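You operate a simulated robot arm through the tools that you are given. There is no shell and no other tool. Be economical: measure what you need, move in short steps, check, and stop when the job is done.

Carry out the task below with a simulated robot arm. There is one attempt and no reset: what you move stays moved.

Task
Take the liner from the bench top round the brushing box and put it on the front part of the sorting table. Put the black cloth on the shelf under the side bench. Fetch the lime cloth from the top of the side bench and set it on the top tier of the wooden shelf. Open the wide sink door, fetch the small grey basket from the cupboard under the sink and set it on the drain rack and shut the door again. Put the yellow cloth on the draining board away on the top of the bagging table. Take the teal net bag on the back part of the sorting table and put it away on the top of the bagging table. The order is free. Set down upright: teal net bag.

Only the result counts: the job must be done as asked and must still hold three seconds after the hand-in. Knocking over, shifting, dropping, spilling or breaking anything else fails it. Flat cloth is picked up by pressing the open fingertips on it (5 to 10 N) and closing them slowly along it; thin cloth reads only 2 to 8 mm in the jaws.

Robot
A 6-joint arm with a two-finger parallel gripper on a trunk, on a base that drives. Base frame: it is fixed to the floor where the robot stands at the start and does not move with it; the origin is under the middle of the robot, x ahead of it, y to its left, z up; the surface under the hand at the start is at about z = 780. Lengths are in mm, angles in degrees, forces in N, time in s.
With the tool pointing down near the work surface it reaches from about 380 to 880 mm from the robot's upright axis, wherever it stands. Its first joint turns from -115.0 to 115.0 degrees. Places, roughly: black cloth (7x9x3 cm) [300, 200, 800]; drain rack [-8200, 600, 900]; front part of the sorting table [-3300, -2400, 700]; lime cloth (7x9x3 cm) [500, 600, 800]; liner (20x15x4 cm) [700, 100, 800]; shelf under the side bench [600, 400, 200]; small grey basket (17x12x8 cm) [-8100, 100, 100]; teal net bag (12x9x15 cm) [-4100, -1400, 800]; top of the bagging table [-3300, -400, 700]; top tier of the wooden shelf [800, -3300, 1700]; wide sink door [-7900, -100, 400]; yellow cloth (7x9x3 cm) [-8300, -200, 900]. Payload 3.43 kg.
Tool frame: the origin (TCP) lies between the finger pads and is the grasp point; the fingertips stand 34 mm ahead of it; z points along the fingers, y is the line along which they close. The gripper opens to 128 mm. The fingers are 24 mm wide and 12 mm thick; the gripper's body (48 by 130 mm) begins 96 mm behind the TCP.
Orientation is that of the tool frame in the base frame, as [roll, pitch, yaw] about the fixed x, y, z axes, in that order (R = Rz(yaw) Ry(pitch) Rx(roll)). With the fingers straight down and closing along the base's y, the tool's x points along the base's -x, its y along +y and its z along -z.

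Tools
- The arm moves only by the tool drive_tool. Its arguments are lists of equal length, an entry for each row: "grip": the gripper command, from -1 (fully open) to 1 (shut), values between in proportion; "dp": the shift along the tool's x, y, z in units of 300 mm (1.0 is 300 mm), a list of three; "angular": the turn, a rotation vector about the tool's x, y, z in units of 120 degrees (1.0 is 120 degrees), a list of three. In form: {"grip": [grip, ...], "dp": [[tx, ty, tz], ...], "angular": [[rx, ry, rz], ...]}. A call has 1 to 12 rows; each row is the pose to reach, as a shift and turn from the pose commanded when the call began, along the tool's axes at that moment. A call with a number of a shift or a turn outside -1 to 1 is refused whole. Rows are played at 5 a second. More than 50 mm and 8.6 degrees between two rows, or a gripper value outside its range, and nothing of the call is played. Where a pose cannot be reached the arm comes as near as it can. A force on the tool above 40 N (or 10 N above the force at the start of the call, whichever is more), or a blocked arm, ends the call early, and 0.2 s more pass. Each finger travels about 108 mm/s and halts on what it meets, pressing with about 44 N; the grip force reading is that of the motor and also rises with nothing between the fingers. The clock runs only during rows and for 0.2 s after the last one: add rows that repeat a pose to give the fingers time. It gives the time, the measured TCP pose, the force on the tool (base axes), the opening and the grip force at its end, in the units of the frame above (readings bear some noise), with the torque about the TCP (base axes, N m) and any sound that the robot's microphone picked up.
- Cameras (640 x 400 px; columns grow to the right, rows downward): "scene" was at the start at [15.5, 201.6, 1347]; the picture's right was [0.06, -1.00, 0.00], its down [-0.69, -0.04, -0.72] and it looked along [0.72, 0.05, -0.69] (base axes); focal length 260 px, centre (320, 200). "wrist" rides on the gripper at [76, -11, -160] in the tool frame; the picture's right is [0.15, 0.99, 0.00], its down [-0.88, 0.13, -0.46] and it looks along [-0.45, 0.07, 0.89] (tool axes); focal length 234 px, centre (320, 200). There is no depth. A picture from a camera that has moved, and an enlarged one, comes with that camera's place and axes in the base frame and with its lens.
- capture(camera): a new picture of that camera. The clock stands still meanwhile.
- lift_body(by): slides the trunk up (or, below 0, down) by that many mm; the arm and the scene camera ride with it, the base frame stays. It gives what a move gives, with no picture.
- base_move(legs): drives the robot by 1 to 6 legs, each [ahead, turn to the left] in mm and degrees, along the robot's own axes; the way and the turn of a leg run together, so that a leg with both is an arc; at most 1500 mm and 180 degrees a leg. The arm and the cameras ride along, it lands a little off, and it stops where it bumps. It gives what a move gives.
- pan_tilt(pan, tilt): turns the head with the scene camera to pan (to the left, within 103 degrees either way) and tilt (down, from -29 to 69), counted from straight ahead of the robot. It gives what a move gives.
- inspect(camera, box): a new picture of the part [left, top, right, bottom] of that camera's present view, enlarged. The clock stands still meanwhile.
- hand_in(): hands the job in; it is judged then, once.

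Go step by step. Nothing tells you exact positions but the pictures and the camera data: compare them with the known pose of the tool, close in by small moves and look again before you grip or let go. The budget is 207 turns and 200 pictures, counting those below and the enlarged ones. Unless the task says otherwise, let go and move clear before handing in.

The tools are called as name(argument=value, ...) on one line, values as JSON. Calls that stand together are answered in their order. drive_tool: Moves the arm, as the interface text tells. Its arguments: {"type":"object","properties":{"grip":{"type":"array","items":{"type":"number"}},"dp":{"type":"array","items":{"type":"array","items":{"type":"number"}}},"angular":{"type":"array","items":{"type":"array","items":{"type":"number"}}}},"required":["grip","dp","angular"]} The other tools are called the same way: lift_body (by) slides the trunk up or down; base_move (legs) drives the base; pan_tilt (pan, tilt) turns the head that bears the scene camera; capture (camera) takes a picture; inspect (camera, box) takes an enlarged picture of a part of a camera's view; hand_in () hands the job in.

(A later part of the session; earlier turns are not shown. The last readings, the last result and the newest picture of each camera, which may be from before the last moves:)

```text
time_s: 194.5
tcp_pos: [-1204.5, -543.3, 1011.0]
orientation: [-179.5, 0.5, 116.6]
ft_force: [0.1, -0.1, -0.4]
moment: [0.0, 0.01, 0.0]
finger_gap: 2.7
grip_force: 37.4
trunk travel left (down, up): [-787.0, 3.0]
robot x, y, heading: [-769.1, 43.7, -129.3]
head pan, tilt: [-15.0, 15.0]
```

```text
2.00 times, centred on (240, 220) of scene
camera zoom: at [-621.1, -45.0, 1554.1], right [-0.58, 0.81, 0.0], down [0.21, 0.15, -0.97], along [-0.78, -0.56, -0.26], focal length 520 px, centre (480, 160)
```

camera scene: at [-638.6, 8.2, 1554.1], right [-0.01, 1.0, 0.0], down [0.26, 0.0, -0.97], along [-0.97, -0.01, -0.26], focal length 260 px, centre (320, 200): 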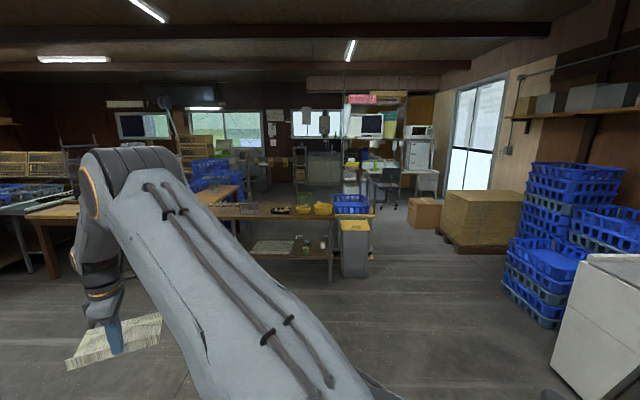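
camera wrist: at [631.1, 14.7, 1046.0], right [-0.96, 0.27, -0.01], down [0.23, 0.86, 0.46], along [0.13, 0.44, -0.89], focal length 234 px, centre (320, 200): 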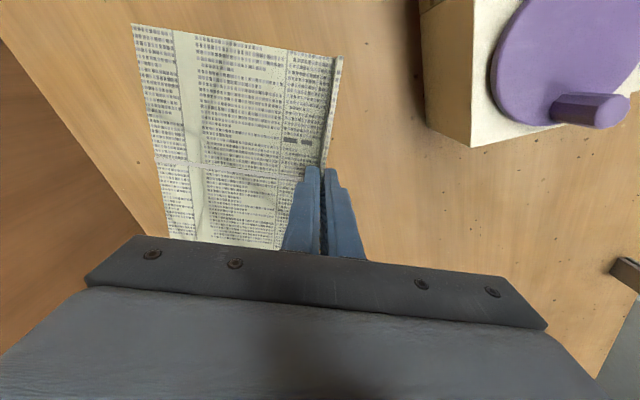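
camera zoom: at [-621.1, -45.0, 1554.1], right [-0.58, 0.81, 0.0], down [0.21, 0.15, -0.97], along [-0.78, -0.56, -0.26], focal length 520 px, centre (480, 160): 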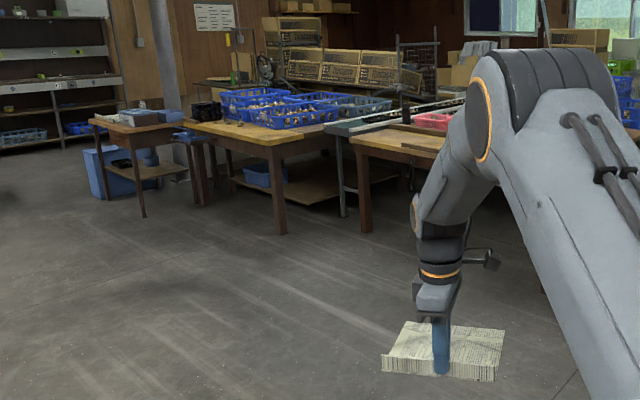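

The sorting table seems to be the wooden one right of the conveyor with the red tray. I'll drive closer.

base_move(legs=[[1500, 0], [300, 0], [0, -30]])

pan_tilt(pan=25, tilt=20)

capture(camera="scene")

pan_tilt(pan=-35, tilt=20)

capture(camera="scene")

```text
time_s: 205.0
tcp_pos: [-2583.2, -1616.1, 1010.3]
orientation: [-179.5, 0.4, 86.0]
ft_force: [0.5, 0.3, -1.1]
moment: [0.0, -0.01, -0.02]
finger_gap: 2.5
grip_force: 37.3
trunk travel left (down, up): [-787.0, 3.0]
robot x, y, heading: [-1905.6, -1335.7, -160.0]
head pan, tilt: [-15.0, 15.0]
```

```text
time_s: 206.1
tcp_pos: [-2584.7, -1617.7, 1009.8]
orientation: [-179.5, 0.3, 86.0]
ft_force: [0.1, 0.6, -0.5]
moment: [-0.01, -0.06, 0.02]
finger_gap: 2.5
grip_force: 37.3
trunk travel left (down, up): [-787.0, 3.0]
robot x, y, heading: [-1905.4, -1330.9, -159.7]
head pan, tilt: [25.0, 20.0]
```

```text
136 pictures are left
camera scene: at [-1800.1, -1541.9, 1545.9], right [-0.71, 0.71, 0.0], down [0.24, 0.24, -0.94], along [-0.66, -0.67, -0.34], focal length 260 px, centre (320, 200)
```

scene: 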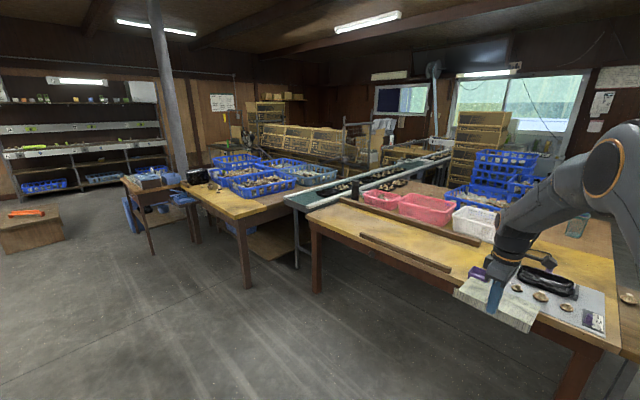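

```text
time_s: 207.4
tcp_pos: [-2583.5, -1617.3, 1011.0]
orientation: [-179.4, 0.3, 86.0]
ft_force: [0.4, 0.0, -0.1]
moment: [0.03, 0.0, 0.01]
finger_gap: 2.5
grip_force: 37.5
trunk travel left (down, up): [-787.0, 3.0]
robot x, y, heading: [-1912.1, -1331.8, -160.1]
head pan, tilt: [-35.0, 20.0]
```

```text
135 pictures are left
camera scene: at [-1824.4, -1452.1, 1545.9], right [0.26, 0.97, 0.0], down [0.33, -0.09, -0.94], along [-0.91, 0.24, -0.34], focal length 260 px, centre (320, 200)
```

scene: 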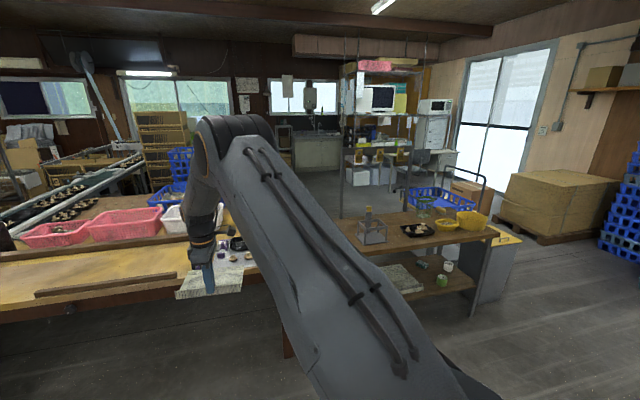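

The sorting table's front edge is at x≈-3006, with y from -2870 to -1320. A batten lies near the front edge and a divider runs at x≈-3500, leaving free space around (-3320, -2230). I'll drive to face it.

base_move(legs=[[0, 70], [870, 0], [0, -90], [450, 0]])

pan_tilt(pan=0, tilt=35)

capture(camera="scene")

capture(camera="wrist")

```text
time_s: 221.2
tcp_pos: [-3113.7, -2258.4, 1010.0]
orientation: [-179.5, 0.5, 66.1]
ft_force: [1.2, -0.6, -0.4]
moment: [-0.01, -0.02, 0.01]
finger_gap: 2.4
grip_force: 36.9
trunk travel left (down, up): [-787.0, 3.0]
robot x, y, heading: [-2384.2, -2214.7, -179.7]
head pan, tilt: [-35.0, 20.0]
```

```text
time_s: 222.2
tcp_pos: [-3113.8, -2257.1, 1010.6]
orientation: [-179.6, 0.4, 66.0]
ft_force: [1.1, -0.5, -0.3]
moment: [-0.01, -0.04, -0.01]
finger_gap: 2.5
grip_force: 36.5
trunk travel left (down, up): [-787.0, 3.0]
robot x, y, heading: [-2386.1, -2224.6, -179.7]
head pan, tilt: [0.0, 35.0]
```

```text
134 pictures are left
camera scene: at [-2356.0, -2413.4, 1522.1], right [0.0, 1.0, 0.0], down [0.57, 0.0, -0.82], along [-0.82, 0.0, -0.57], focal length 260 px, centre (320, 200)
```

scene: 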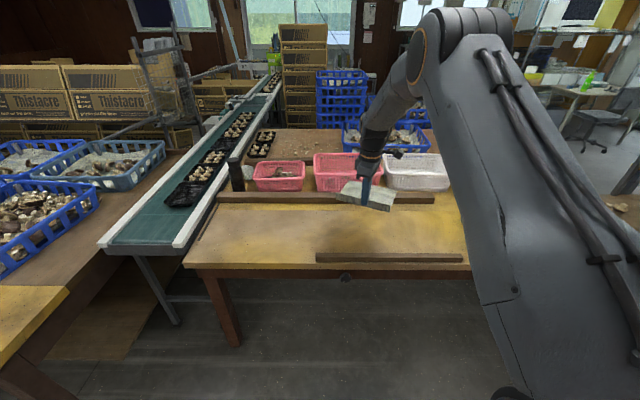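

```text
133 pictures are left
camera wrist: at [-3092.3, -2182.8, 1168.5], right [0.96, -0.27, -0.01], down [-0.23, -0.86, 0.46], along [-0.13, -0.44, -0.89], focal length 234 px, centre (320, 200)
```

wrist: 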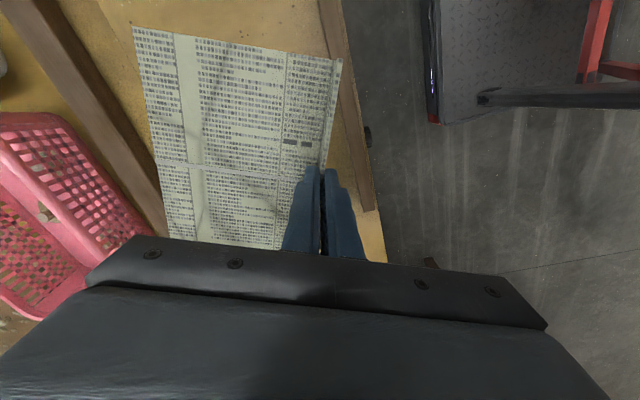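

The free strip is x from -3137 to -3440. I'll move forward 110 mm so the sheet centres in it, then lower.

base_move(legs=[[110, 0]])

drive_tool(grip=[1, 1, 1, 1, 1], dp=[[0, 0, 0.15], [0, 0, 0.3], [0, 0, 0.45], [0, 0, 0.6], [0, 0, 0.6]], angular=[[0, 0, 0], [0, 0, 0], [0, 0, 0], [0, 0, 0], [0, 0, 0]])

capture(camera="wrist")

capture(camera="scene")

```text
time_s: 223.4
tcp_pos: [-3225.3, -2256.4, 1011.0]
orientation: [-179.5, 0.4, 66.0]
ft_force: [0.7, 0.2, -0.4]
moment: [0.0, -0.01, -0.03]
finger_gap: 2.6
grip_force: 37.1
trunk travel left (down, up): [-787.0, 3.0]
robot x, y, heading: [-2493.7, -2220.7, -179.7]
head pan, tilt: [0.0, 35.0]
```

```text
time_s: 224.6
tcp_pos: [-3232.6, -2258.4, 829.3]
orientation: [-179.6, 0.3, 66.1]
ft_force: [0.2, -0.2, 0.3]
moment: [-0.01, -0.01, -0.01]
finger_gap: 2.4
grip_force: 37.6
trunk travel left (down, up): [-787.0, 3.0]
robot x, y, heading: [-2495.3, -2219.5, -179.7]
head pan, tilt: [0.0, 35.0]
```

```text
132 pictures are left
camera wrist: at [-3209.8, -2183.9, 988.3], right [0.96, -0.27, -0.01], down [-0.23, -0.86, 0.46], along [-0.13, -0.44, -0.89], focal length 234 px, centre (320, 200)
```

wrist: 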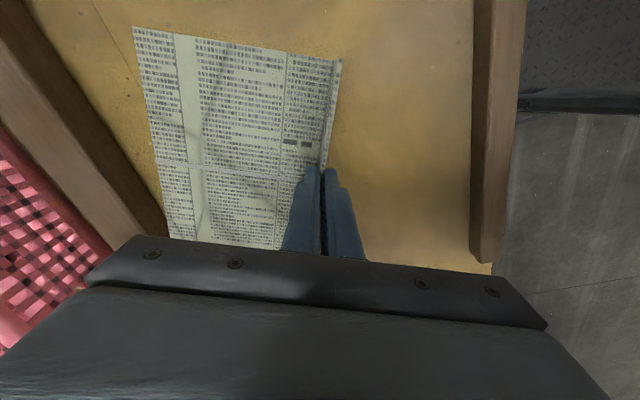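

```text
131 pictures are left
camera scene: at [-2468.1, -2414.0, 1522.1], right [0.0, 1.0, 0.0], down [0.57, 0.0, -0.82], along [-0.82, 0.0, -0.57], focal length 260 px, centre (320, 200)
```

scene: 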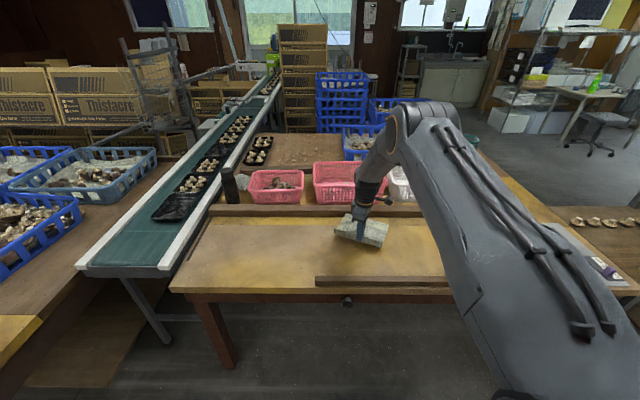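

drive_tool(grip=[1, 1, 1], dp=[[0, 0, 0.08], [0, 0, 0.16], [0, 0, 0.16]], angular=[[0, 0, 0], [0, 0, 0], [0, 0, 0]])

capture(camera="wrist")

inspect(camera="scene", box=[280, 180, 430, 300])

```text
time_s: 225.4
tcp_pos: [-3230.4, -2258.0, 785.5]
orientation: [-179.4, 0.6, 66.1]
ft_force: [7.3, -0.8, 37.1]
moment: [-0.09, -0.37, -0.08]
finger_gap: 3.0
grip_force: 37.3
trunk travel left (down, up): [-787.0, 3.0]
robot x, y, heading: [-2496.2, -2225.7, -179.9]
head pan, tilt: [0.0, 35.0]
```

```text
130 pictures are left
camera wrist: at [-3206.6, -2183.3, 943.8], right [0.96, -0.27, -0.01], down [-0.23, -0.86, 0.46], along [-0.14, -0.44, -0.89], focal length 234 px, centre (320, 200)
```

wrist: 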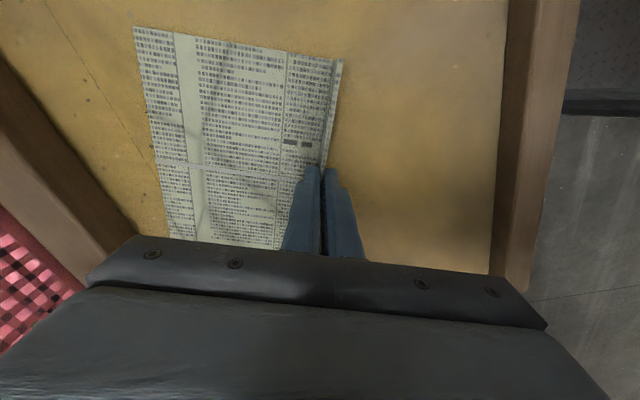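

```text
3.33 times, centred on (355, 240) of scene
camera zoom: at [-2465.8, -2413.9, 1522.3], right [0.0, 1.0, 0.0], down [0.57, 0.0, -0.82], along [-0.82, 0.0, -0.57], focal length 866 px, centre (203, 67)
```

zoom: 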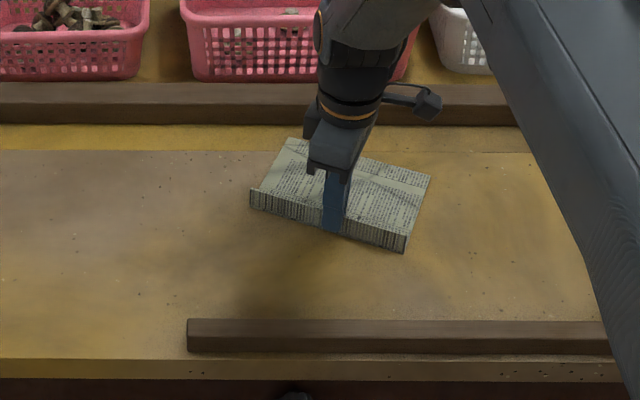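

The sheet is down (contact at z≈785). I release and rise.

drive_tool(grip=[1, 0.8, 0.5, 0.2, 0, 0, 0, 0, 0], dp=[[0, 0, -0.01], [0, 0, -0.01], [0, 0, -0.01], [0, 0, -0.01], [0, 0, -0.01], [0, 0, -0.1], [0, 0, -0.25], [0, 0, -0.4], [0, 0, -0.55]], angular=[[0, 0, 0], [0, 0, 0], [0, 0, 0], [0, 0, 0], [0, 0, 0], [0, 0, 0], [0, 0, 0], [0, 0, 0], [0, 0, 0]])

inspect(camera="scene", box=[280, 180, 430, 300])

pan_tilt(pan=-50, tilt=25)

capture(camera="scene")

```text
time_s: 227.4
tcp_pos: [-3227.3, -2257.4, 944.3]
orientation: [-179.7, 0.4, 65.9]
ft_force: [-1.3, -0.7, -0.9]
moment: [-0.03, 0.0, -0.01]
finger_gap: 64.2
grip_force: 0.1
trunk travel left (down, up): [-787.0, 3.0]
robot x, y, heading: [-2495.2, -2221.6, -179.8]
head pan, tilt: [0.0, 35.0]
```

```text
3.33 times, centred on (355, 240) of scene
camera zoom: at [-2468.4, -2413.9, 1522.1], right [0.0, 1.0, 0.0], down [0.57, 0.0, -0.82], along [-0.82, 0.0, -0.57], focal length 866 px, centre (203, 67)
```

zoom: 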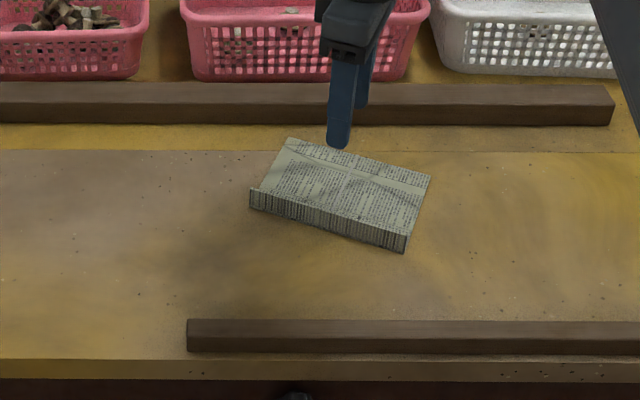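

```text
time_s: 228.6
tcp_pos: [-3225.9, -2256.7, 943.0]
orientation: [-179.5, 0.3, 66.0]
ft_force: [0.5, 0.2, -0.1]
moment: [-0.02, 0.02, 0.01]
finger_gap: 64.3
grip_force: 0.0
trunk travel left (down, up): [-787.0, 3.0]
robot x, y, heading: [-2492.6, -2223.0, -179.9]
head pan, tilt: [-50.0, 25.0]
```

```text
127 pictures are left
camera scene: at [-2439.5, -2343.3, 1537.8], right [0.76, 0.65, 0.0], down [0.27, -0.32, -0.91], along [-0.59, 0.69, -0.42], focal length 260 px, centre (320, 200)
```

scene: 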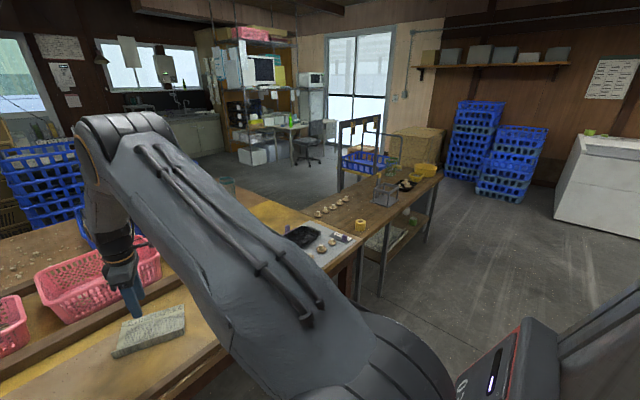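

The liner is placed well. Now I look for the teal net bag on the back part.

inspect(camera="scene", box=[180, 150, 440, 300])

```text
2.46 times, centred on (310, 225) of scene
camera zoom: at [-2439.5, -2343.3, 1537.8], right [0.76, 0.65, 0.0], down [0.27, -0.32, -0.91], along [-0.59, 0.69, -0.42], focal length 640 px, centre (345, 138)
```

zoom: 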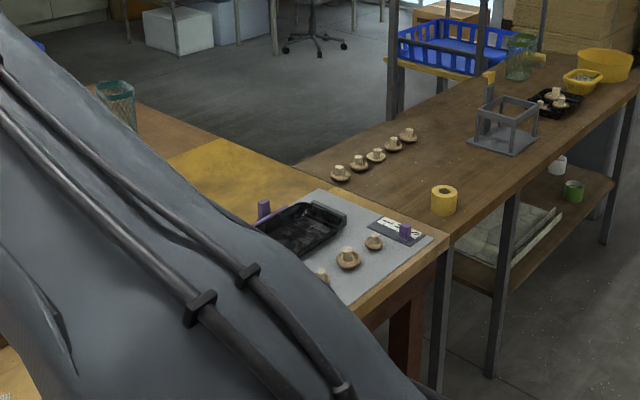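

The net bag stands at about (-4127, -1421) near the far end of the sorting table, reachable from the open floor beyond it. I'll drive around; first back off and head to y≈600.

base_move(legs=[[-500, 0], [0, -90], [1500, 0], [1300, 0], [0, 90]])

pan_tilt(pan=0, tilt=20)

capture(camera="scene")

pan_tilt(pan=45, tilt=25)

capture(camera="scene")

```text
time_s: 252.6
tcp_pos: [-2666.6, 555.9, 944.3]
orientation: [-179.6, 0.4, 66.7]
ft_force: [0.2, 0.4, 0.1]
moment: [-0.03, 0.01, -0.01]
finger_gap: 63.9
grip_force: 0.0
trunk travel left (down, up): [-787.0, 3.0]
robot x, y, heading: [-1940.6, 602.7, -179.3]
head pan, tilt: [-50.0, 25.0]
```

```text
time_s: 253.7
tcp_pos: [-2666.9, 556.4, 943.8]
orientation: [-179.5, 0.3, 66.7]
ft_force: [-0.1, 0.3, 0.4]
moment: [-0.01, 0.0, -0.01]
finger_gap: 64.0
grip_force: 0.1
trunk travel left (down, up): [-787.0, 3.0]
robot x, y, heading: [-1936.7, 598.8, -179.1]
head pan, tilt: [0.0, 20.0]
```

```text
125 pictures are left
camera scene: at [-1912.1, 407.8, 1545.9], right [-0.01, 1.0, 0.0], down [0.34, 0.0, -0.94], along [-0.94, -0.01, -0.34], focal length 260 px, centre (320, 200)
```

scene: 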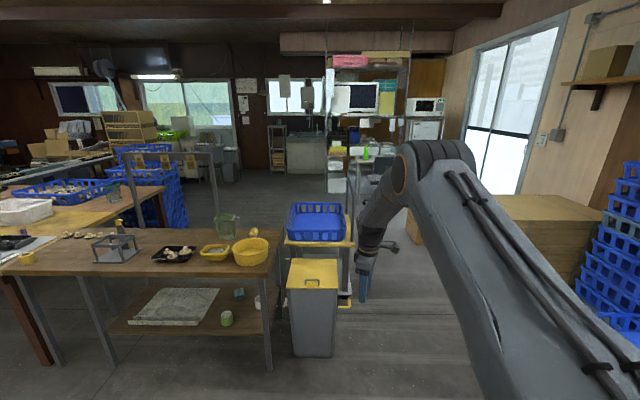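

```text
time_s: 254.9
tcp_pos: [-2666.0, 555.3, 945.9]
orientation: [-179.5, 0.4, 66.6]
ft_force: [-0.1, 0.3, 0.1]
moment: [0.0, 0.01, -0.01]
finger_gap: 64.0
grip_force: 0.1
trunk travel left (down, up): [-787.0, 3.0]
robot x, y, heading: [-1936.3, 600.7, -179.4]
head pan, tilt: [45.0, 25.0]
```

```text
124 pictures are left
camera scene: at [-1883.2, 343.0, 1537.9], right [-0.72, 0.7, 0.0], down [0.29, 0.3, -0.91], along [-0.63, -0.65, -0.42], focal length 260 px, centre (320, 200)
```

scene: 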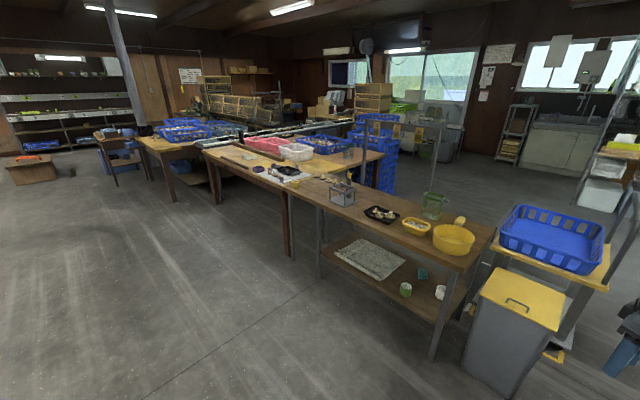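

I can see a passage between the cart (y<690) and the pallet (y>1500). I'll go through at y≈1080 and into the area behind the bagging table.

base_move(legs=[[0, -20], [1440, 0], [0, 20], [1500, 0], [0, 90], [700, 0]])

pan_tilt(pan=15, tilt=25)

capture(camera="scene")

```text
time_s: 278.3
tcp_pos: [-4827.3, -342.2, 944.1]
orientation: [-179.6, 0.4, 152.6]
ft_force: [0.4, -0.3, -0.3]
moment: [0.02, 0.0, -0.02]
finger_gap: 64.0
grip_force: 0.0
trunk travel left (down, up): [-787.0, 3.0]
robot x, y, heading: [-4822.1, 386.6, -93.5]
head pan, tilt: [45.0, 25.0]
```

```text
time_s: 279.3
tcp_pos: [-4826.8, -342.5, 944.5]
orientation: [-179.5, 0.4, 152.6]
ft_force: [0.5, -0.2, 0.1]
moment: [-0.03, 0.0, 0.02]
finger_gap: 64.0
grip_force: 0.0
trunk travel left (down, up): [-787.0, 3.0]
robot x, y, heading: [-4822.1, 391.1, -93.4]
head pan, tilt: [15.0, 25.0]
```

```text
123 pictures are left
camera scene: at [-4600.3, 401.9, 1537.8], right [-0.98, -0.2, 0.0], down [-0.09, 0.41, -0.91], along [0.18, -0.89, -0.42], focal length 260 px, centre (320, 200)
```

scene: 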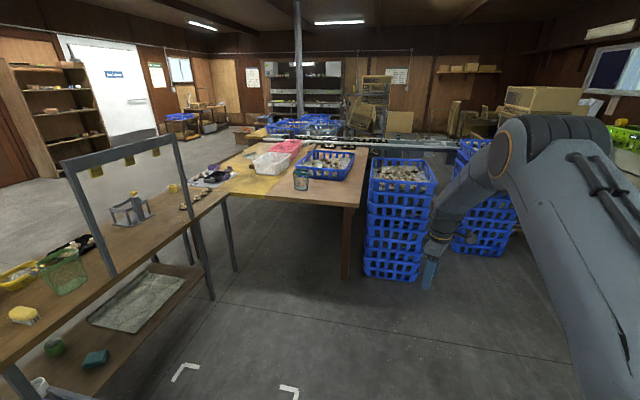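

The bag stands at about (-4061, -1456) on the table's end. I'll take a shallow S-path to stand in front of it, keeping the arm clear of the gate over the bagging table.

base_move(legs=[[-400, 0], [0, 33.4], [1500, 0], [0, -30]])

pan_tilt(pan=0, tilt=30)

capture(camera="scene")

capture(camera="wrist")

```text
time_s: 285.7
tcp_pos: [-4255.6, -76.3, 946.1]
orientation: [-179.4, 0.3, -174.3]
ft_force: [0.2, 0.5, 0.3]
moment: [0.0, 0.03, 0.0]
finger_gap: 64.0
grip_force: 0.0
trunk travel left (down, up): [-787.0, 3.0]
robot x, y, heading: [-4648.3, 542.1, -60.3]
head pan, tilt: [15.0, 25.0]
stopped in leg 3: the robot was blocked; the commanded pose is now the measured one
```

```text
time_s: 286.4
tcp_pos: [-4256.1, -74.8, 944.3]
orientation: [-179.5, 0.4, -174.4]
ft_force: [-0.9, -0.5, 0.6]
moment: [0.01, 0.02, -0.01]
finger_gap: 63.9
grip_force: 0.0
trunk travel left (down, up): [-787.0, 3.0]
robot x, y, heading: [-4655.2, 541.7, -60.4]
head pan, tilt: [0.0, 30.0]
```

```text
122 pictures are left
camera scene: at [-4492.1, 657.3, 1529.9], right [-0.87, -0.5, 0.0], down [-0.25, 0.43, -0.87], along [0.43, -0.75, -0.5], focal length 260 px, centre (320, 200)
```

scene: 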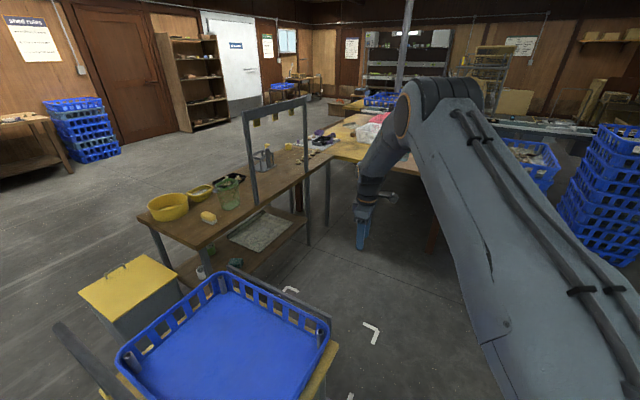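

```text
121 pictures are left
camera wrist: at [-4332.1, -92.4, 1103.1], right [-0.24, 0.97, -0.01], down [0.86, 0.22, 0.46], along [0.45, 0.1, -0.89], focal length 234 px, centre (320, 200)
```

wrist: 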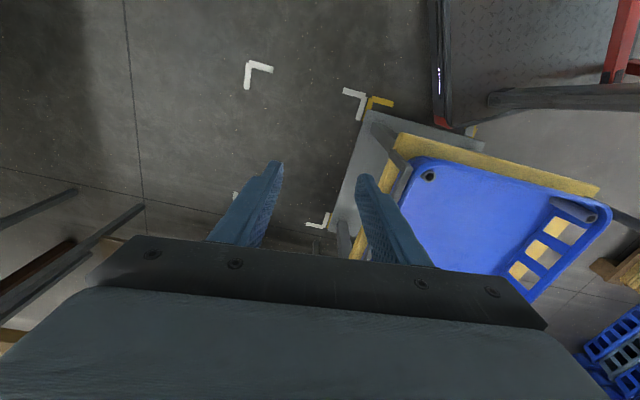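

The base bumped the cart's corner and stopped; the cart still lines up with its floor marks, so it doesn't seem to have shifted. I'll back away and pass further west of it.

base_move(legs=[[-300, 0], [0, -29.6], [1000, 0], [0, 29.6], [500, 0]])

capture(camera="scene")

pan_tilt(pan=90, tilt=35)

capture(camera="scene")

```text
time_s: 298.8
tcp_pos: [-4155.4, -1251.5, 945.0]
orientation: [-179.6, 0.4, -174.0]
ft_force: [0.3, 0.0, -0.6]
moment: [0.02, 0.0, 0.01]
finger_gap: 63.8
grip_force: 0.1
trunk travel left (down, up): [-787.0, 3.0]
robot x, y, heading: [-4552.5, -641.0, -60.4]
head pan, tilt: [0.0, 30.0]
```

```text
120 pictures are left
camera scene: at [-4396.2, -520.7, 1529.9], right [-0.87, -0.5, 0.0], down [-0.25, 0.43, -0.87], along [0.43, -0.75, -0.5], focal length 260 px, centre (320, 200)
```

scene: 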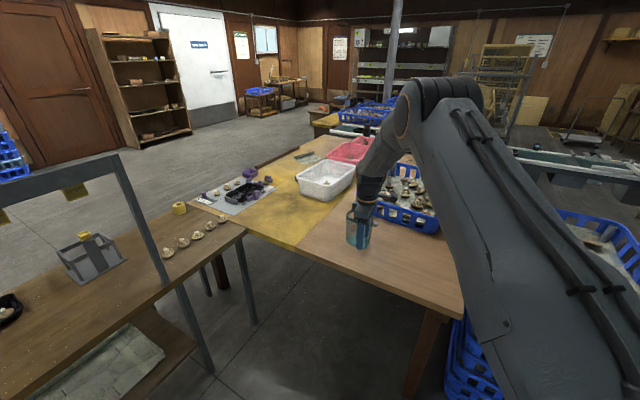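

```text
time_s: 300.5
tcp_pos: [-4156.7, -1252.7, 944.3]
orientation: [-179.6, 0.4, -174.0]
ft_force: [0.2, -0.1, -0.1]
moment: [0.0, -0.02, 0.02]
finger_gap: 64.0
grip_force: 0.0
trunk travel left (down, up): [-787.0, 3.0]
robot x, y, heading: [-4557.9, -640.3, -60.2]
head pan, tilt: [90.0, 35.0]
```

```text
119 pictures are left
camera scene: at [-4365.2, -398.5, 1522.1], right [0.5, -0.87, 0.0], down [-0.5, -0.29, -0.82], along [0.71, 0.41, -0.57], focal length 260 px, centre (320, 200)
```

scene: 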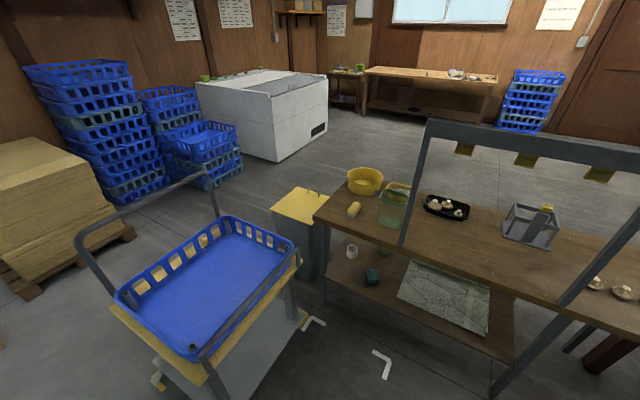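

capture(camera="wrist")

pan_tilt(pan=0, tilt=35)

inspect(camera="scene", box=[280, 120, 440, 260])

```text
118 pictures are left
camera wrist: at [-4231.3, -1269.5, 1103.1], right [-0.25, 0.97, -0.01], down [0.86, 0.23, 0.46], along [0.45, 0.11, -0.89], focal length 234 px, centre (320, 200)
```

wrist: 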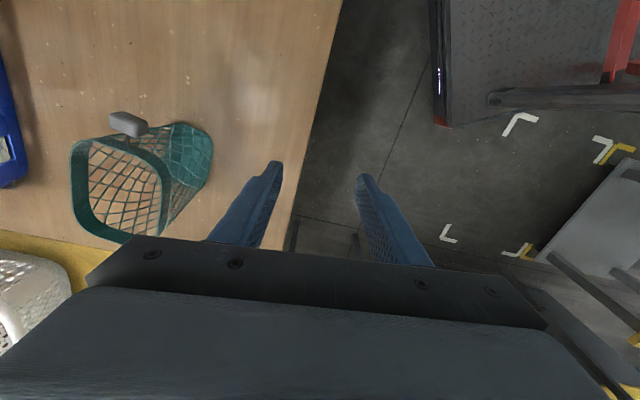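

```text
time_s: 302.1
tcp_pos: [-4156.1, -1251.4, 944.3]
orientation: [-179.6, 0.4, -174.0]
ft_force: [-0.6, 0.6, -0.3]
moment: [0.0, 0.03, -0.01]
finger_gap: 64.0
grip_force: 0.1
trunk travel left (down, up): [-787.0, 3.0]
robot x, y, heading: [-4553.8, -639.4, -60.0]
head pan, tilt: [0.0, 35.0]
```

```text
2.86 times, centred on (360, 190) of scene
camera zoom: at [-4397.3, -518.7, 1522.1], right [-0.87, -0.5, 0.0], down [-0.29, 0.5, -0.82], along [0.41, -0.71, -0.57], focal length 742 px, centre (206, 229)
```

zoom: 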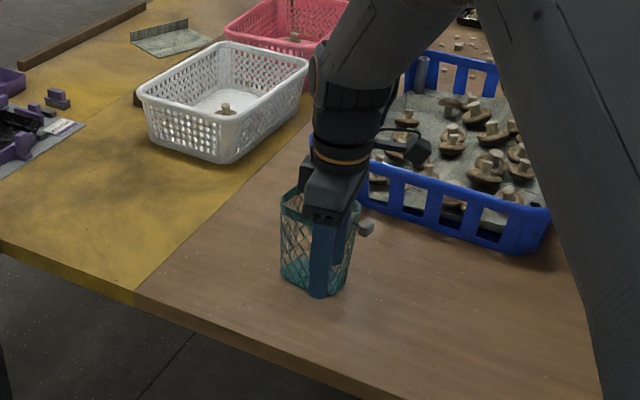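

The bag is an upright net basket with rim about 112×82 mm, centred near (-4069, -1441). I'll open the fingers, raise a bit, and drive 190 mm closer.

drive_tool(grip=[-0.5, -1, -1, -1], dp=[[0, 0, -0.07], [0, 0, -0.13], [0, 0, -0.13], [0, 0, -0.13]], angular=[[0, 0, 0.025], [0, 0, 0.05], [0, 0, 0.05], [0, 0, 0.05]])

base_move(legs=[[190, 0]])

capture(camera="wrist")

inspect(camera="scene", box=[280, 120, 440, 260])

```text
time_s: 303.1
tcp_pos: [-4156.4, -1251.4, 983.2]
orientation: [-179.5, 0.5, -179.9]
ft_force: [-0.4, -0.4, -0.3]
moment: [0.0, -0.03, 0.0]
finger_gap: 128.1
grip_force: 0.0
trunk travel left (down, up): [-787.0, 3.0]
robot x, y, heading: [-4554.4, -639.2, -59.9]
head pan, tilt: [0.0, 35.0]
```

```text
time_s: 304.7
tcp_pos: [-4057.5, -1419.8, 982.8]
orientation: [-179.5, 0.5, -179.8]
ft_force: [-0.1, 0.4, 0.0]
moment: [0.0, 0.01, -0.01]
finger_gap: 128.1
grip_force: 0.0
trunk travel left (down, up): [-787.0, 3.0]
robot x, y, heading: [-4459.1, -806.1, -60.1]
head pan, tilt: [0.0, 35.0]
```

```text
116 pictures are left
camera wrist: at [-4134.2, -1428.9, 1140.9], right [-0.15, 0.99, -0.01], down [0.88, 0.14, 0.46], along [0.46, 0.06, -0.89], focal length 234 px, centre (320, 200)
```

wrist: 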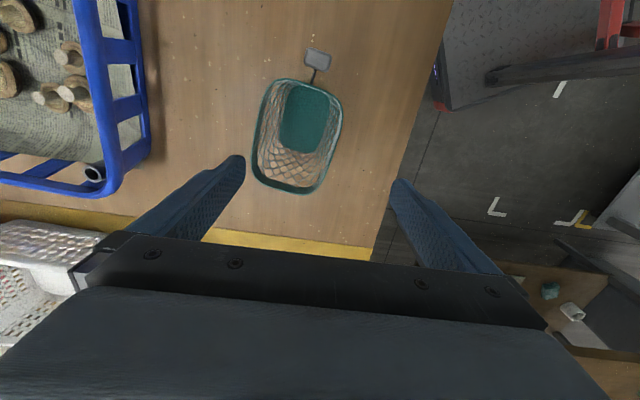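

```text
2.86 times, centred on (360, 190) of scene
camera zoom: at [-4299.9, -687.2, 1522.1], right [-0.86, -0.5, 0.0], down [-0.29, 0.5, -0.82], along [0.41, -0.71, -0.57], focal length 742 px, centre (206, 229)
```

zoom: 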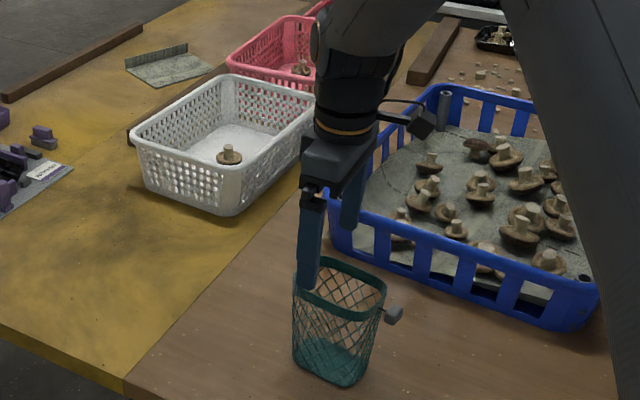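

drive_tool(grip=[-1, -1, -1, -1, -1, -1], dp=[[0.05, -0.09, 0], [0.05, -0.09, 0.1], [0.05, -0.09, 0.2], [0.05, -0.09, 0.3], [0.05, -0.09, 0.4], [0.05, -0.09, 0.4]], angular=[[0, 0, 0], [0, 0, 0], [0, 0, 0], [0, 0, 0], [0, 0, 0], [0, 0, 0]])

capture(camera="wrist")

inspect(camera="scene", box=[280, 140, 440, 280])

```text
time_s: 306.1
tcp_pos: [-4071.8, -1448.2, 865.3]
orientation: [-179.5, 0.5, -179.9]
ft_force: [0.2, 0.1, -0.5]
moment: [0.02, 0.02, 0.01]
finger_gap: 127.9
grip_force: 0.0
trunk travel left (down, up): [-787.0, 3.0]
robot x, y, heading: [-4459.4, -811.0, -60.0]
head pan, tilt: [0.0, 35.0]
```

```text
114 pictures are left
camera wrist: at [-4149.7, -1457.3, 1023.1], right [-0.15, 0.99, -0.01], down [0.88, 0.14, 0.46], along [0.46, 0.06, -0.89], focal length 234 px, centre (320, 200)
```

wrist: 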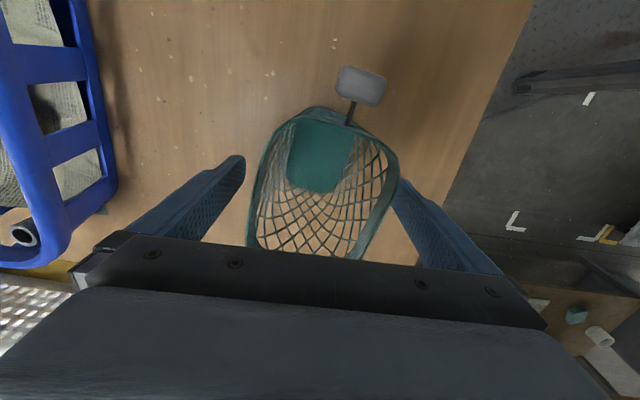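

```text
2.86 times, centred on (360, 210) of scene
camera zoom: at [-4299.7, -687.5, 1522.1], right [-0.86, -0.5, 0.0], down [-0.29, 0.5, -0.82], along [0.41, -0.71, -0.57], focal length 742 px, centre (206, 171)
```

zoom: 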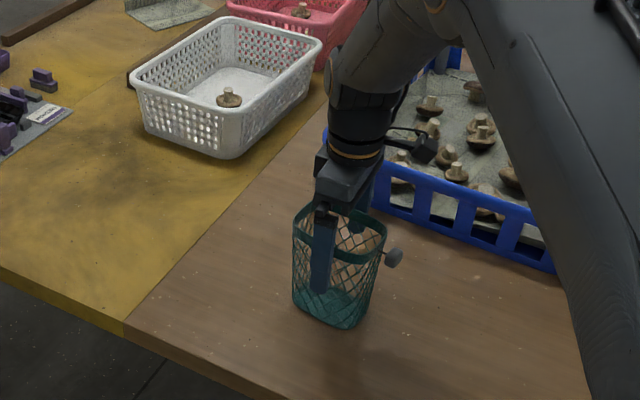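

drive_tool(grip=[-0.8, -0.6, -0.4, -0.2, 0, 0.2, 0.4, 0.4], dp=[[0, 0.01, 0], [0, 0.01, 0], [0, 0.01, 0], [0, 0.01, 0], [0, 0.01, 0], [0, 0.01, 0], [0, 0.01, 0], [0, 0.01, 0]], angular=[[0, 0, 0], [0, 0, 0], [0, 0, 0], [0, 0, 0], [0, 0, 0], [0, 0, 0], [0, 0, 0], [0, 0, 0]])

capture(camera="wrist")

```text
time_s: 307.9
tcp_pos: [-4072.2, -1444.3, 865.6]
orientation: [-179.5, 0.4, -179.8]
ft_force: [-1.0, 1.0, -0.4]
moment: [0.02, -0.06, -0.06]
finger_gap: 91.3
grip_force: 43.6
trunk travel left (down, up): [-787.0, 3.0]
robot x, y, heading: [-4456.4, -808.4, -59.7]
head pan, tilt: [0.0, 35.0]
```

```text
112 pictures are left
camera wrist: at [-4149.5, -1453.8, 1022.6], right [-0.15, 0.99, -0.01], down [0.88, 0.14, 0.46], along [0.46, 0.06, -0.89], focal length 234 px, centre (320, 200)
```

wrist: 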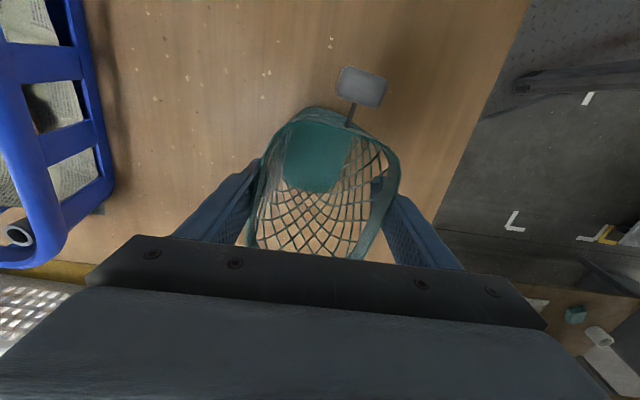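

Gripped at 91 mm. Lift it and check.

drive_tool(grip=[1, 1, 1, 1, 1, 1, 1], dp=[[0, 0, 0], [0, 0, -0.03], [0, 0, -0.1], [0, 0, -0.25], [0, 0, -0.4], [0, 0, -0.55], [0, 0, -0.65]], angular=[[0, 0, 0], [0, 0, 0], [0, 0, 0], [0, 0, 0], [0, 0, 0], [0, 0, 0], [0, 0, 0]])

capture(camera="scene")

```text
time_s: 309.5
tcp_pos: [-4072.0, -1444.2, 1058.9]
orientation: [-179.6, 0.4, -179.9]
ft_force: [-0.3, 0.3, 0.0]
moment: [-0.01, 0.0, 0.02]
finger_gap: 91.2
grip_force: 43.9
trunk travel left (down, up): [-787.0, 3.0]
robot x, y, heading: [-4457.7, -804.8, -59.8]
head pan, tilt: [0.0, 35.0]
```

```text
111 pictures are left
camera scene: at [-4299.7, -687.5, 1522.1], right [-0.86, -0.5, 0.0], down [-0.29, 0.5, -0.82], along [0.41, -0.71, -0.57], focal length 260 px, centre (320, 200)
```

scene: 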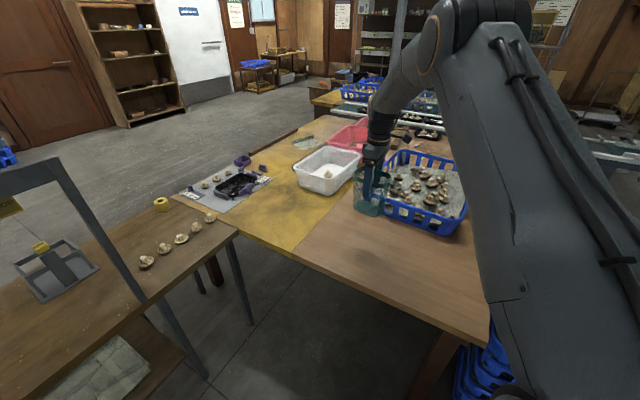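

The bag is held upright. The bagging table is best reached from its front, so I'll retrace my path in reverse to the other side.

base_move(legs=[[-700, 0], [0, -30], [-1280, 0], [0, -90], [-1500, 0]])

```text
time_s: 331.5
tcp_pos: [-4053.4, 1059.2, 1058.5]
orientation: [-179.5, 0.5, 61.8]
ft_force: [-0.3, 0.1, -0.2]
moment: [0.03, -0.03, 0.0]
finger_gap: 87.9
grip_force: 44.5
trunk travel left (down, up): [-787.0, 3.0]
robot x, y, heading: [-3311.5, 1098.3, -178.3]
head pan, tilt: [0.0, 35.0]
```

base_move(legs=[[0, -21.7], [-1440, 0], [0, 110], [1500, 0], [100, 0], [0, -90]])

capture(camera="scene")

capture(camera="wrist")

```text
time_s: 355.7
tcp_pos: [-2685.9, -955.0, 1058.4]
orientation: [-179.5, 0.5, 61.2]
ft_force: [-0.1, -0.8, 0.0]
moment: [0.02, 0.04, -0.03]
finger_gap: 86.4
grip_force: 43.9
trunk travel left (down, up): [-787.0, 3.0]
robot x, y, heading: [-1942.1, -926.1, -179.0]
head pan, tilt: [0.0, 35.0]
```

```text
110 pictures are left
camera scene: at [-1912.7, -1120.1, 1522.1], right [-0.02, 1.0, 0.0], down [0.57, 0.01, -0.82], along [-0.82, -0.02, -0.57], focal length 260 px, centre (320, 200)
```

scene: 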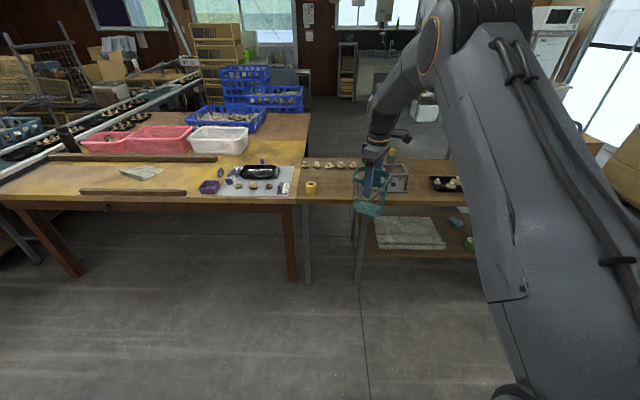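

```text
109 pictures are left
camera wrist: at [-2658.2, -883.0, 1216.5], right [0.94, -0.35, -0.01], down [-0.3, -0.83, 0.46], along [-0.17, -0.43, -0.89], focal length 234 px, centre (320, 200)
```

wrist: 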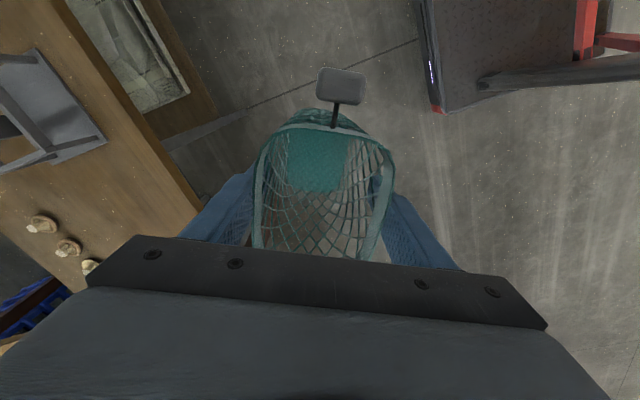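

inspect(camera="scene", box=[280, 130, 500, 230])

```text
2.91 times, centred on (390, 180) of scene
camera zoom: at [-1912.7, -1120.1, 1522.1], right [-0.02, 1.0, 0.0], down [0.57, 0.01, -0.82], along [-0.82, -0.02, -0.57], focal length 756 px, centre (116, 258)
```

zoom: 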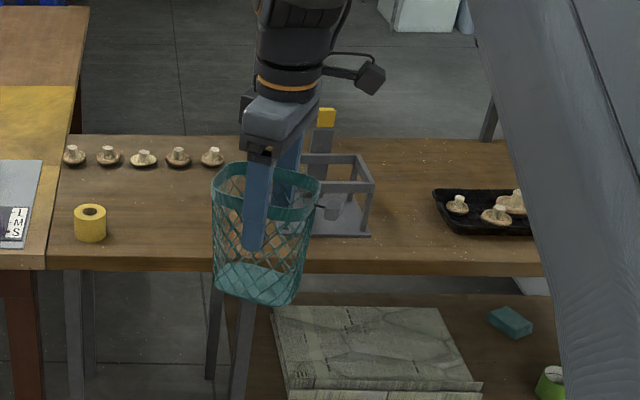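

Free spot at about (-3180, -960), between the tape roll and the frame. I'm driving in 490 mm.

base_move(legs=[[490, 0]])

drive_tool(grip=[1, 1, 1, 1, 1], dp=[[0, 0, 0.12], [0, 0, 0.26], [0, 0, 0.4], [0, 0, 0.52], [0, 0, 0.52]], angular=[[0, 0, 0], [0, 0, 0], [0, 0, 0], [0, 0, 0], [0, 0, 0]])

pan_tilt(pan=0, tilt=45)

capture(camera="scene")

capture(camera="wrist")

```text
time_s: 358.6
tcp_pos: [-3179.1, -970.3, 1057.7]
orientation: [-179.7, 0.6, 61.4]
ft_force: [-0.6, -0.2, 0.3]
moment: [-0.03, -0.02, -0.02]
finger_gap: 86.6
grip_force: 44.0
trunk travel left (down, up): [-787.0, 3.0]
robot x, y, heading: [-2437.5, -939.5, -178.4]
head pan, tilt: [0.0, 35.0]
```

```text
time_s: 359.8
tcp_pos: [-3182.2, -968.1, 902.9]
orientation: [-179.5, 0.4, 61.4]
ft_force: [0.7, 0.6, -0.6]
moment: [0.01, 0.01, 0.0]
finger_gap: 86.6
grip_force: 44.0
trunk travel left (down, up): [-787.0, 3.0]
robot x, y, heading: [-2436.2, -938.3, -178.6]
head pan, tilt: [0.0, 35.0]
```

```text
time_s: 360.5
tcp_pos: [-3182.1, -967.0, 902.6]
orientation: [-179.4, 0.5, 61.4]
ft_force: [0.3, -0.1, -1.3]
moment: [-0.03, -0.01, -0.02]
finger_gap: 86.7
grip_force: 43.8
trunk travel left (down, up): [-787.0, 3.0]
robot x, y, heading: [-2435.6, -935.9, -178.6]
head pan, tilt: [0.0, 45.0]
```

```text
107 pictures are left
camera scene: at [-2398.6, -1130.7, 1507.3], right [-0.02, 1.0, 0.0], down [0.71, 0.02, -0.71], along [-0.71, -0.02, -0.71], focal length 260 px, centre (320, 200)
```

scene: 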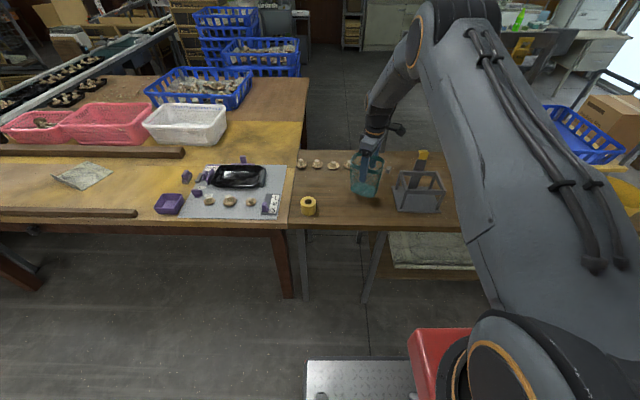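

```text
106 pictures are left
camera wrist: at [-3154.4, -895.3, 1060.7], right [0.94, -0.34, -0.01], down [-0.3, -0.83, 0.46], along [-0.17, -0.43, -0.89], focal length 234 px, centre (320, 200)
```

wrist: 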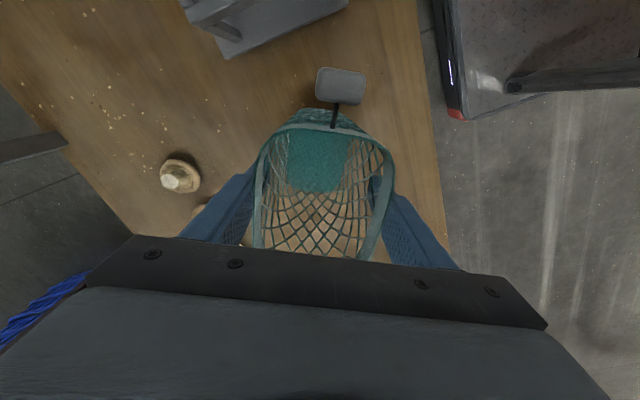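

drive_tool(grip=[1, 1, 1], dp=[[0, 0, 0.04], [0, 0, 0.07], [0, 0, 0.09]], angular=[[0, 0, 0], [0, 0, 0], [0, 0, 0]])

drive_tool(grip=[1, 1], dp=[[0, 0, 0.01], [0, 0, 0.02]], angular=[[0, 0, 0], [0, 0, 0]])

inspect(camera="scene", box=[280, 110, 460, 230])

```text
time_s: 361.3
tcp_pos: [-3182.4, -968.7, 876.0]
orientation: [-179.5, 0.5, 61.5]
ft_force: [-0.8, 0.4, -0.4]
moment: [-0.05, 0.01, -0.01]
finger_gap: 86.4
grip_force: 43.9
trunk travel left (down, up): [-787.0, 3.0]
robot x, y, heading: [-2437.1, -939.7, -178.6]
head pan, tilt: [0.0, 45.0]
```

```text
time_s: 361.9
tcp_pos: [-3182.0, -969.1, 868.7]
orientation: [-179.6, 0.5, 61.4]
ft_force: [0.5, 0.5, 0.1]
moment: [-0.01, -0.03, -0.02]
finger_gap: 86.7
grip_force: 43.9
trunk travel left (down, up): [-787.0, 3.0]
robot x, y, heading: [-2437.9, -939.8, -178.6]
head pan, tilt: [0.0, 45.0]
```

```text
3.33 times, centred on (370, 170) of scene
camera zoom: at [-2398.6, -1130.7, 1507.3], right [-0.02, 1.0, 0.0], down [0.71, 0.02, -0.71], along [-0.71, -0.02, -0.71], focal length 866 px, centre (153, 300)
```

zoom: 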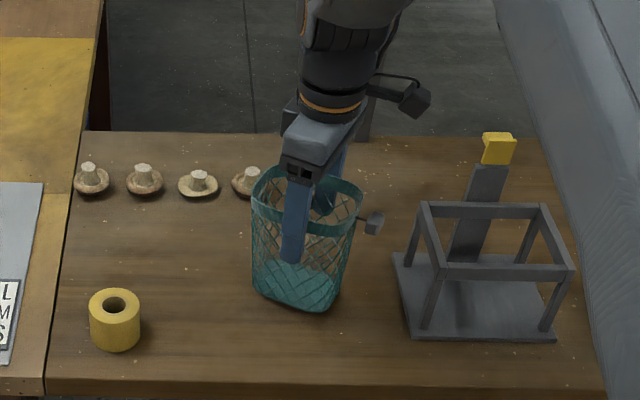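

drive_tool(grip=[1, 1, 1], dp=[[0, 0, 0.008], [0, 0, 0.016], [0, 0, 0.022]], angular=[[0, 0, 0], [0, 0, 0], [0, 0, 0]])

inspect(camera="scene", box=[320, 130, 420, 220])

```text
time_s: 362.7
tcp_pos: [-3182.5, -968.5, 863.8]
orientation: [-179.5, 0.5, 61.4]
ft_force: [2.3, 2.2, 9.5]
moment: [-0.36, -0.3, 0.16]
finger_gap: 86.4
grip_force: 43.8
trunk travel left (down, up): [-787.0, 3.0]
robot x, y, heading: [-2437.2, -939.0, -178.4]
head pan, tilt: [0.0, 45.0]
```

```text
4.44 times, centred on (370, 175) of scene
camera zoom: at [-2398.1, -1130.6, 1507.4], right [-0.02, 1.0, 0.0], down [0.71, 0.02, -0.71], along [-0.71, -0.02, -0.71], focal length 1155 px, centre (98, 311)
```

zoom: 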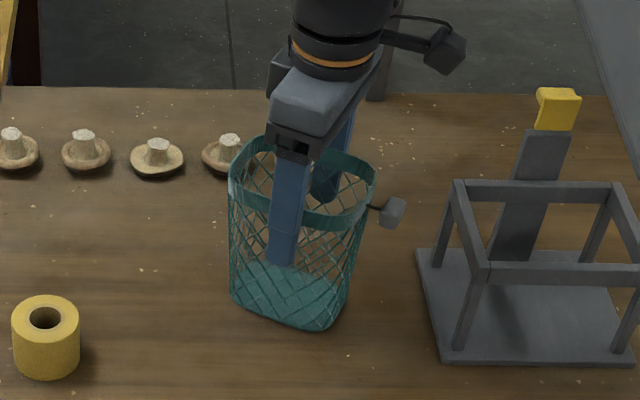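

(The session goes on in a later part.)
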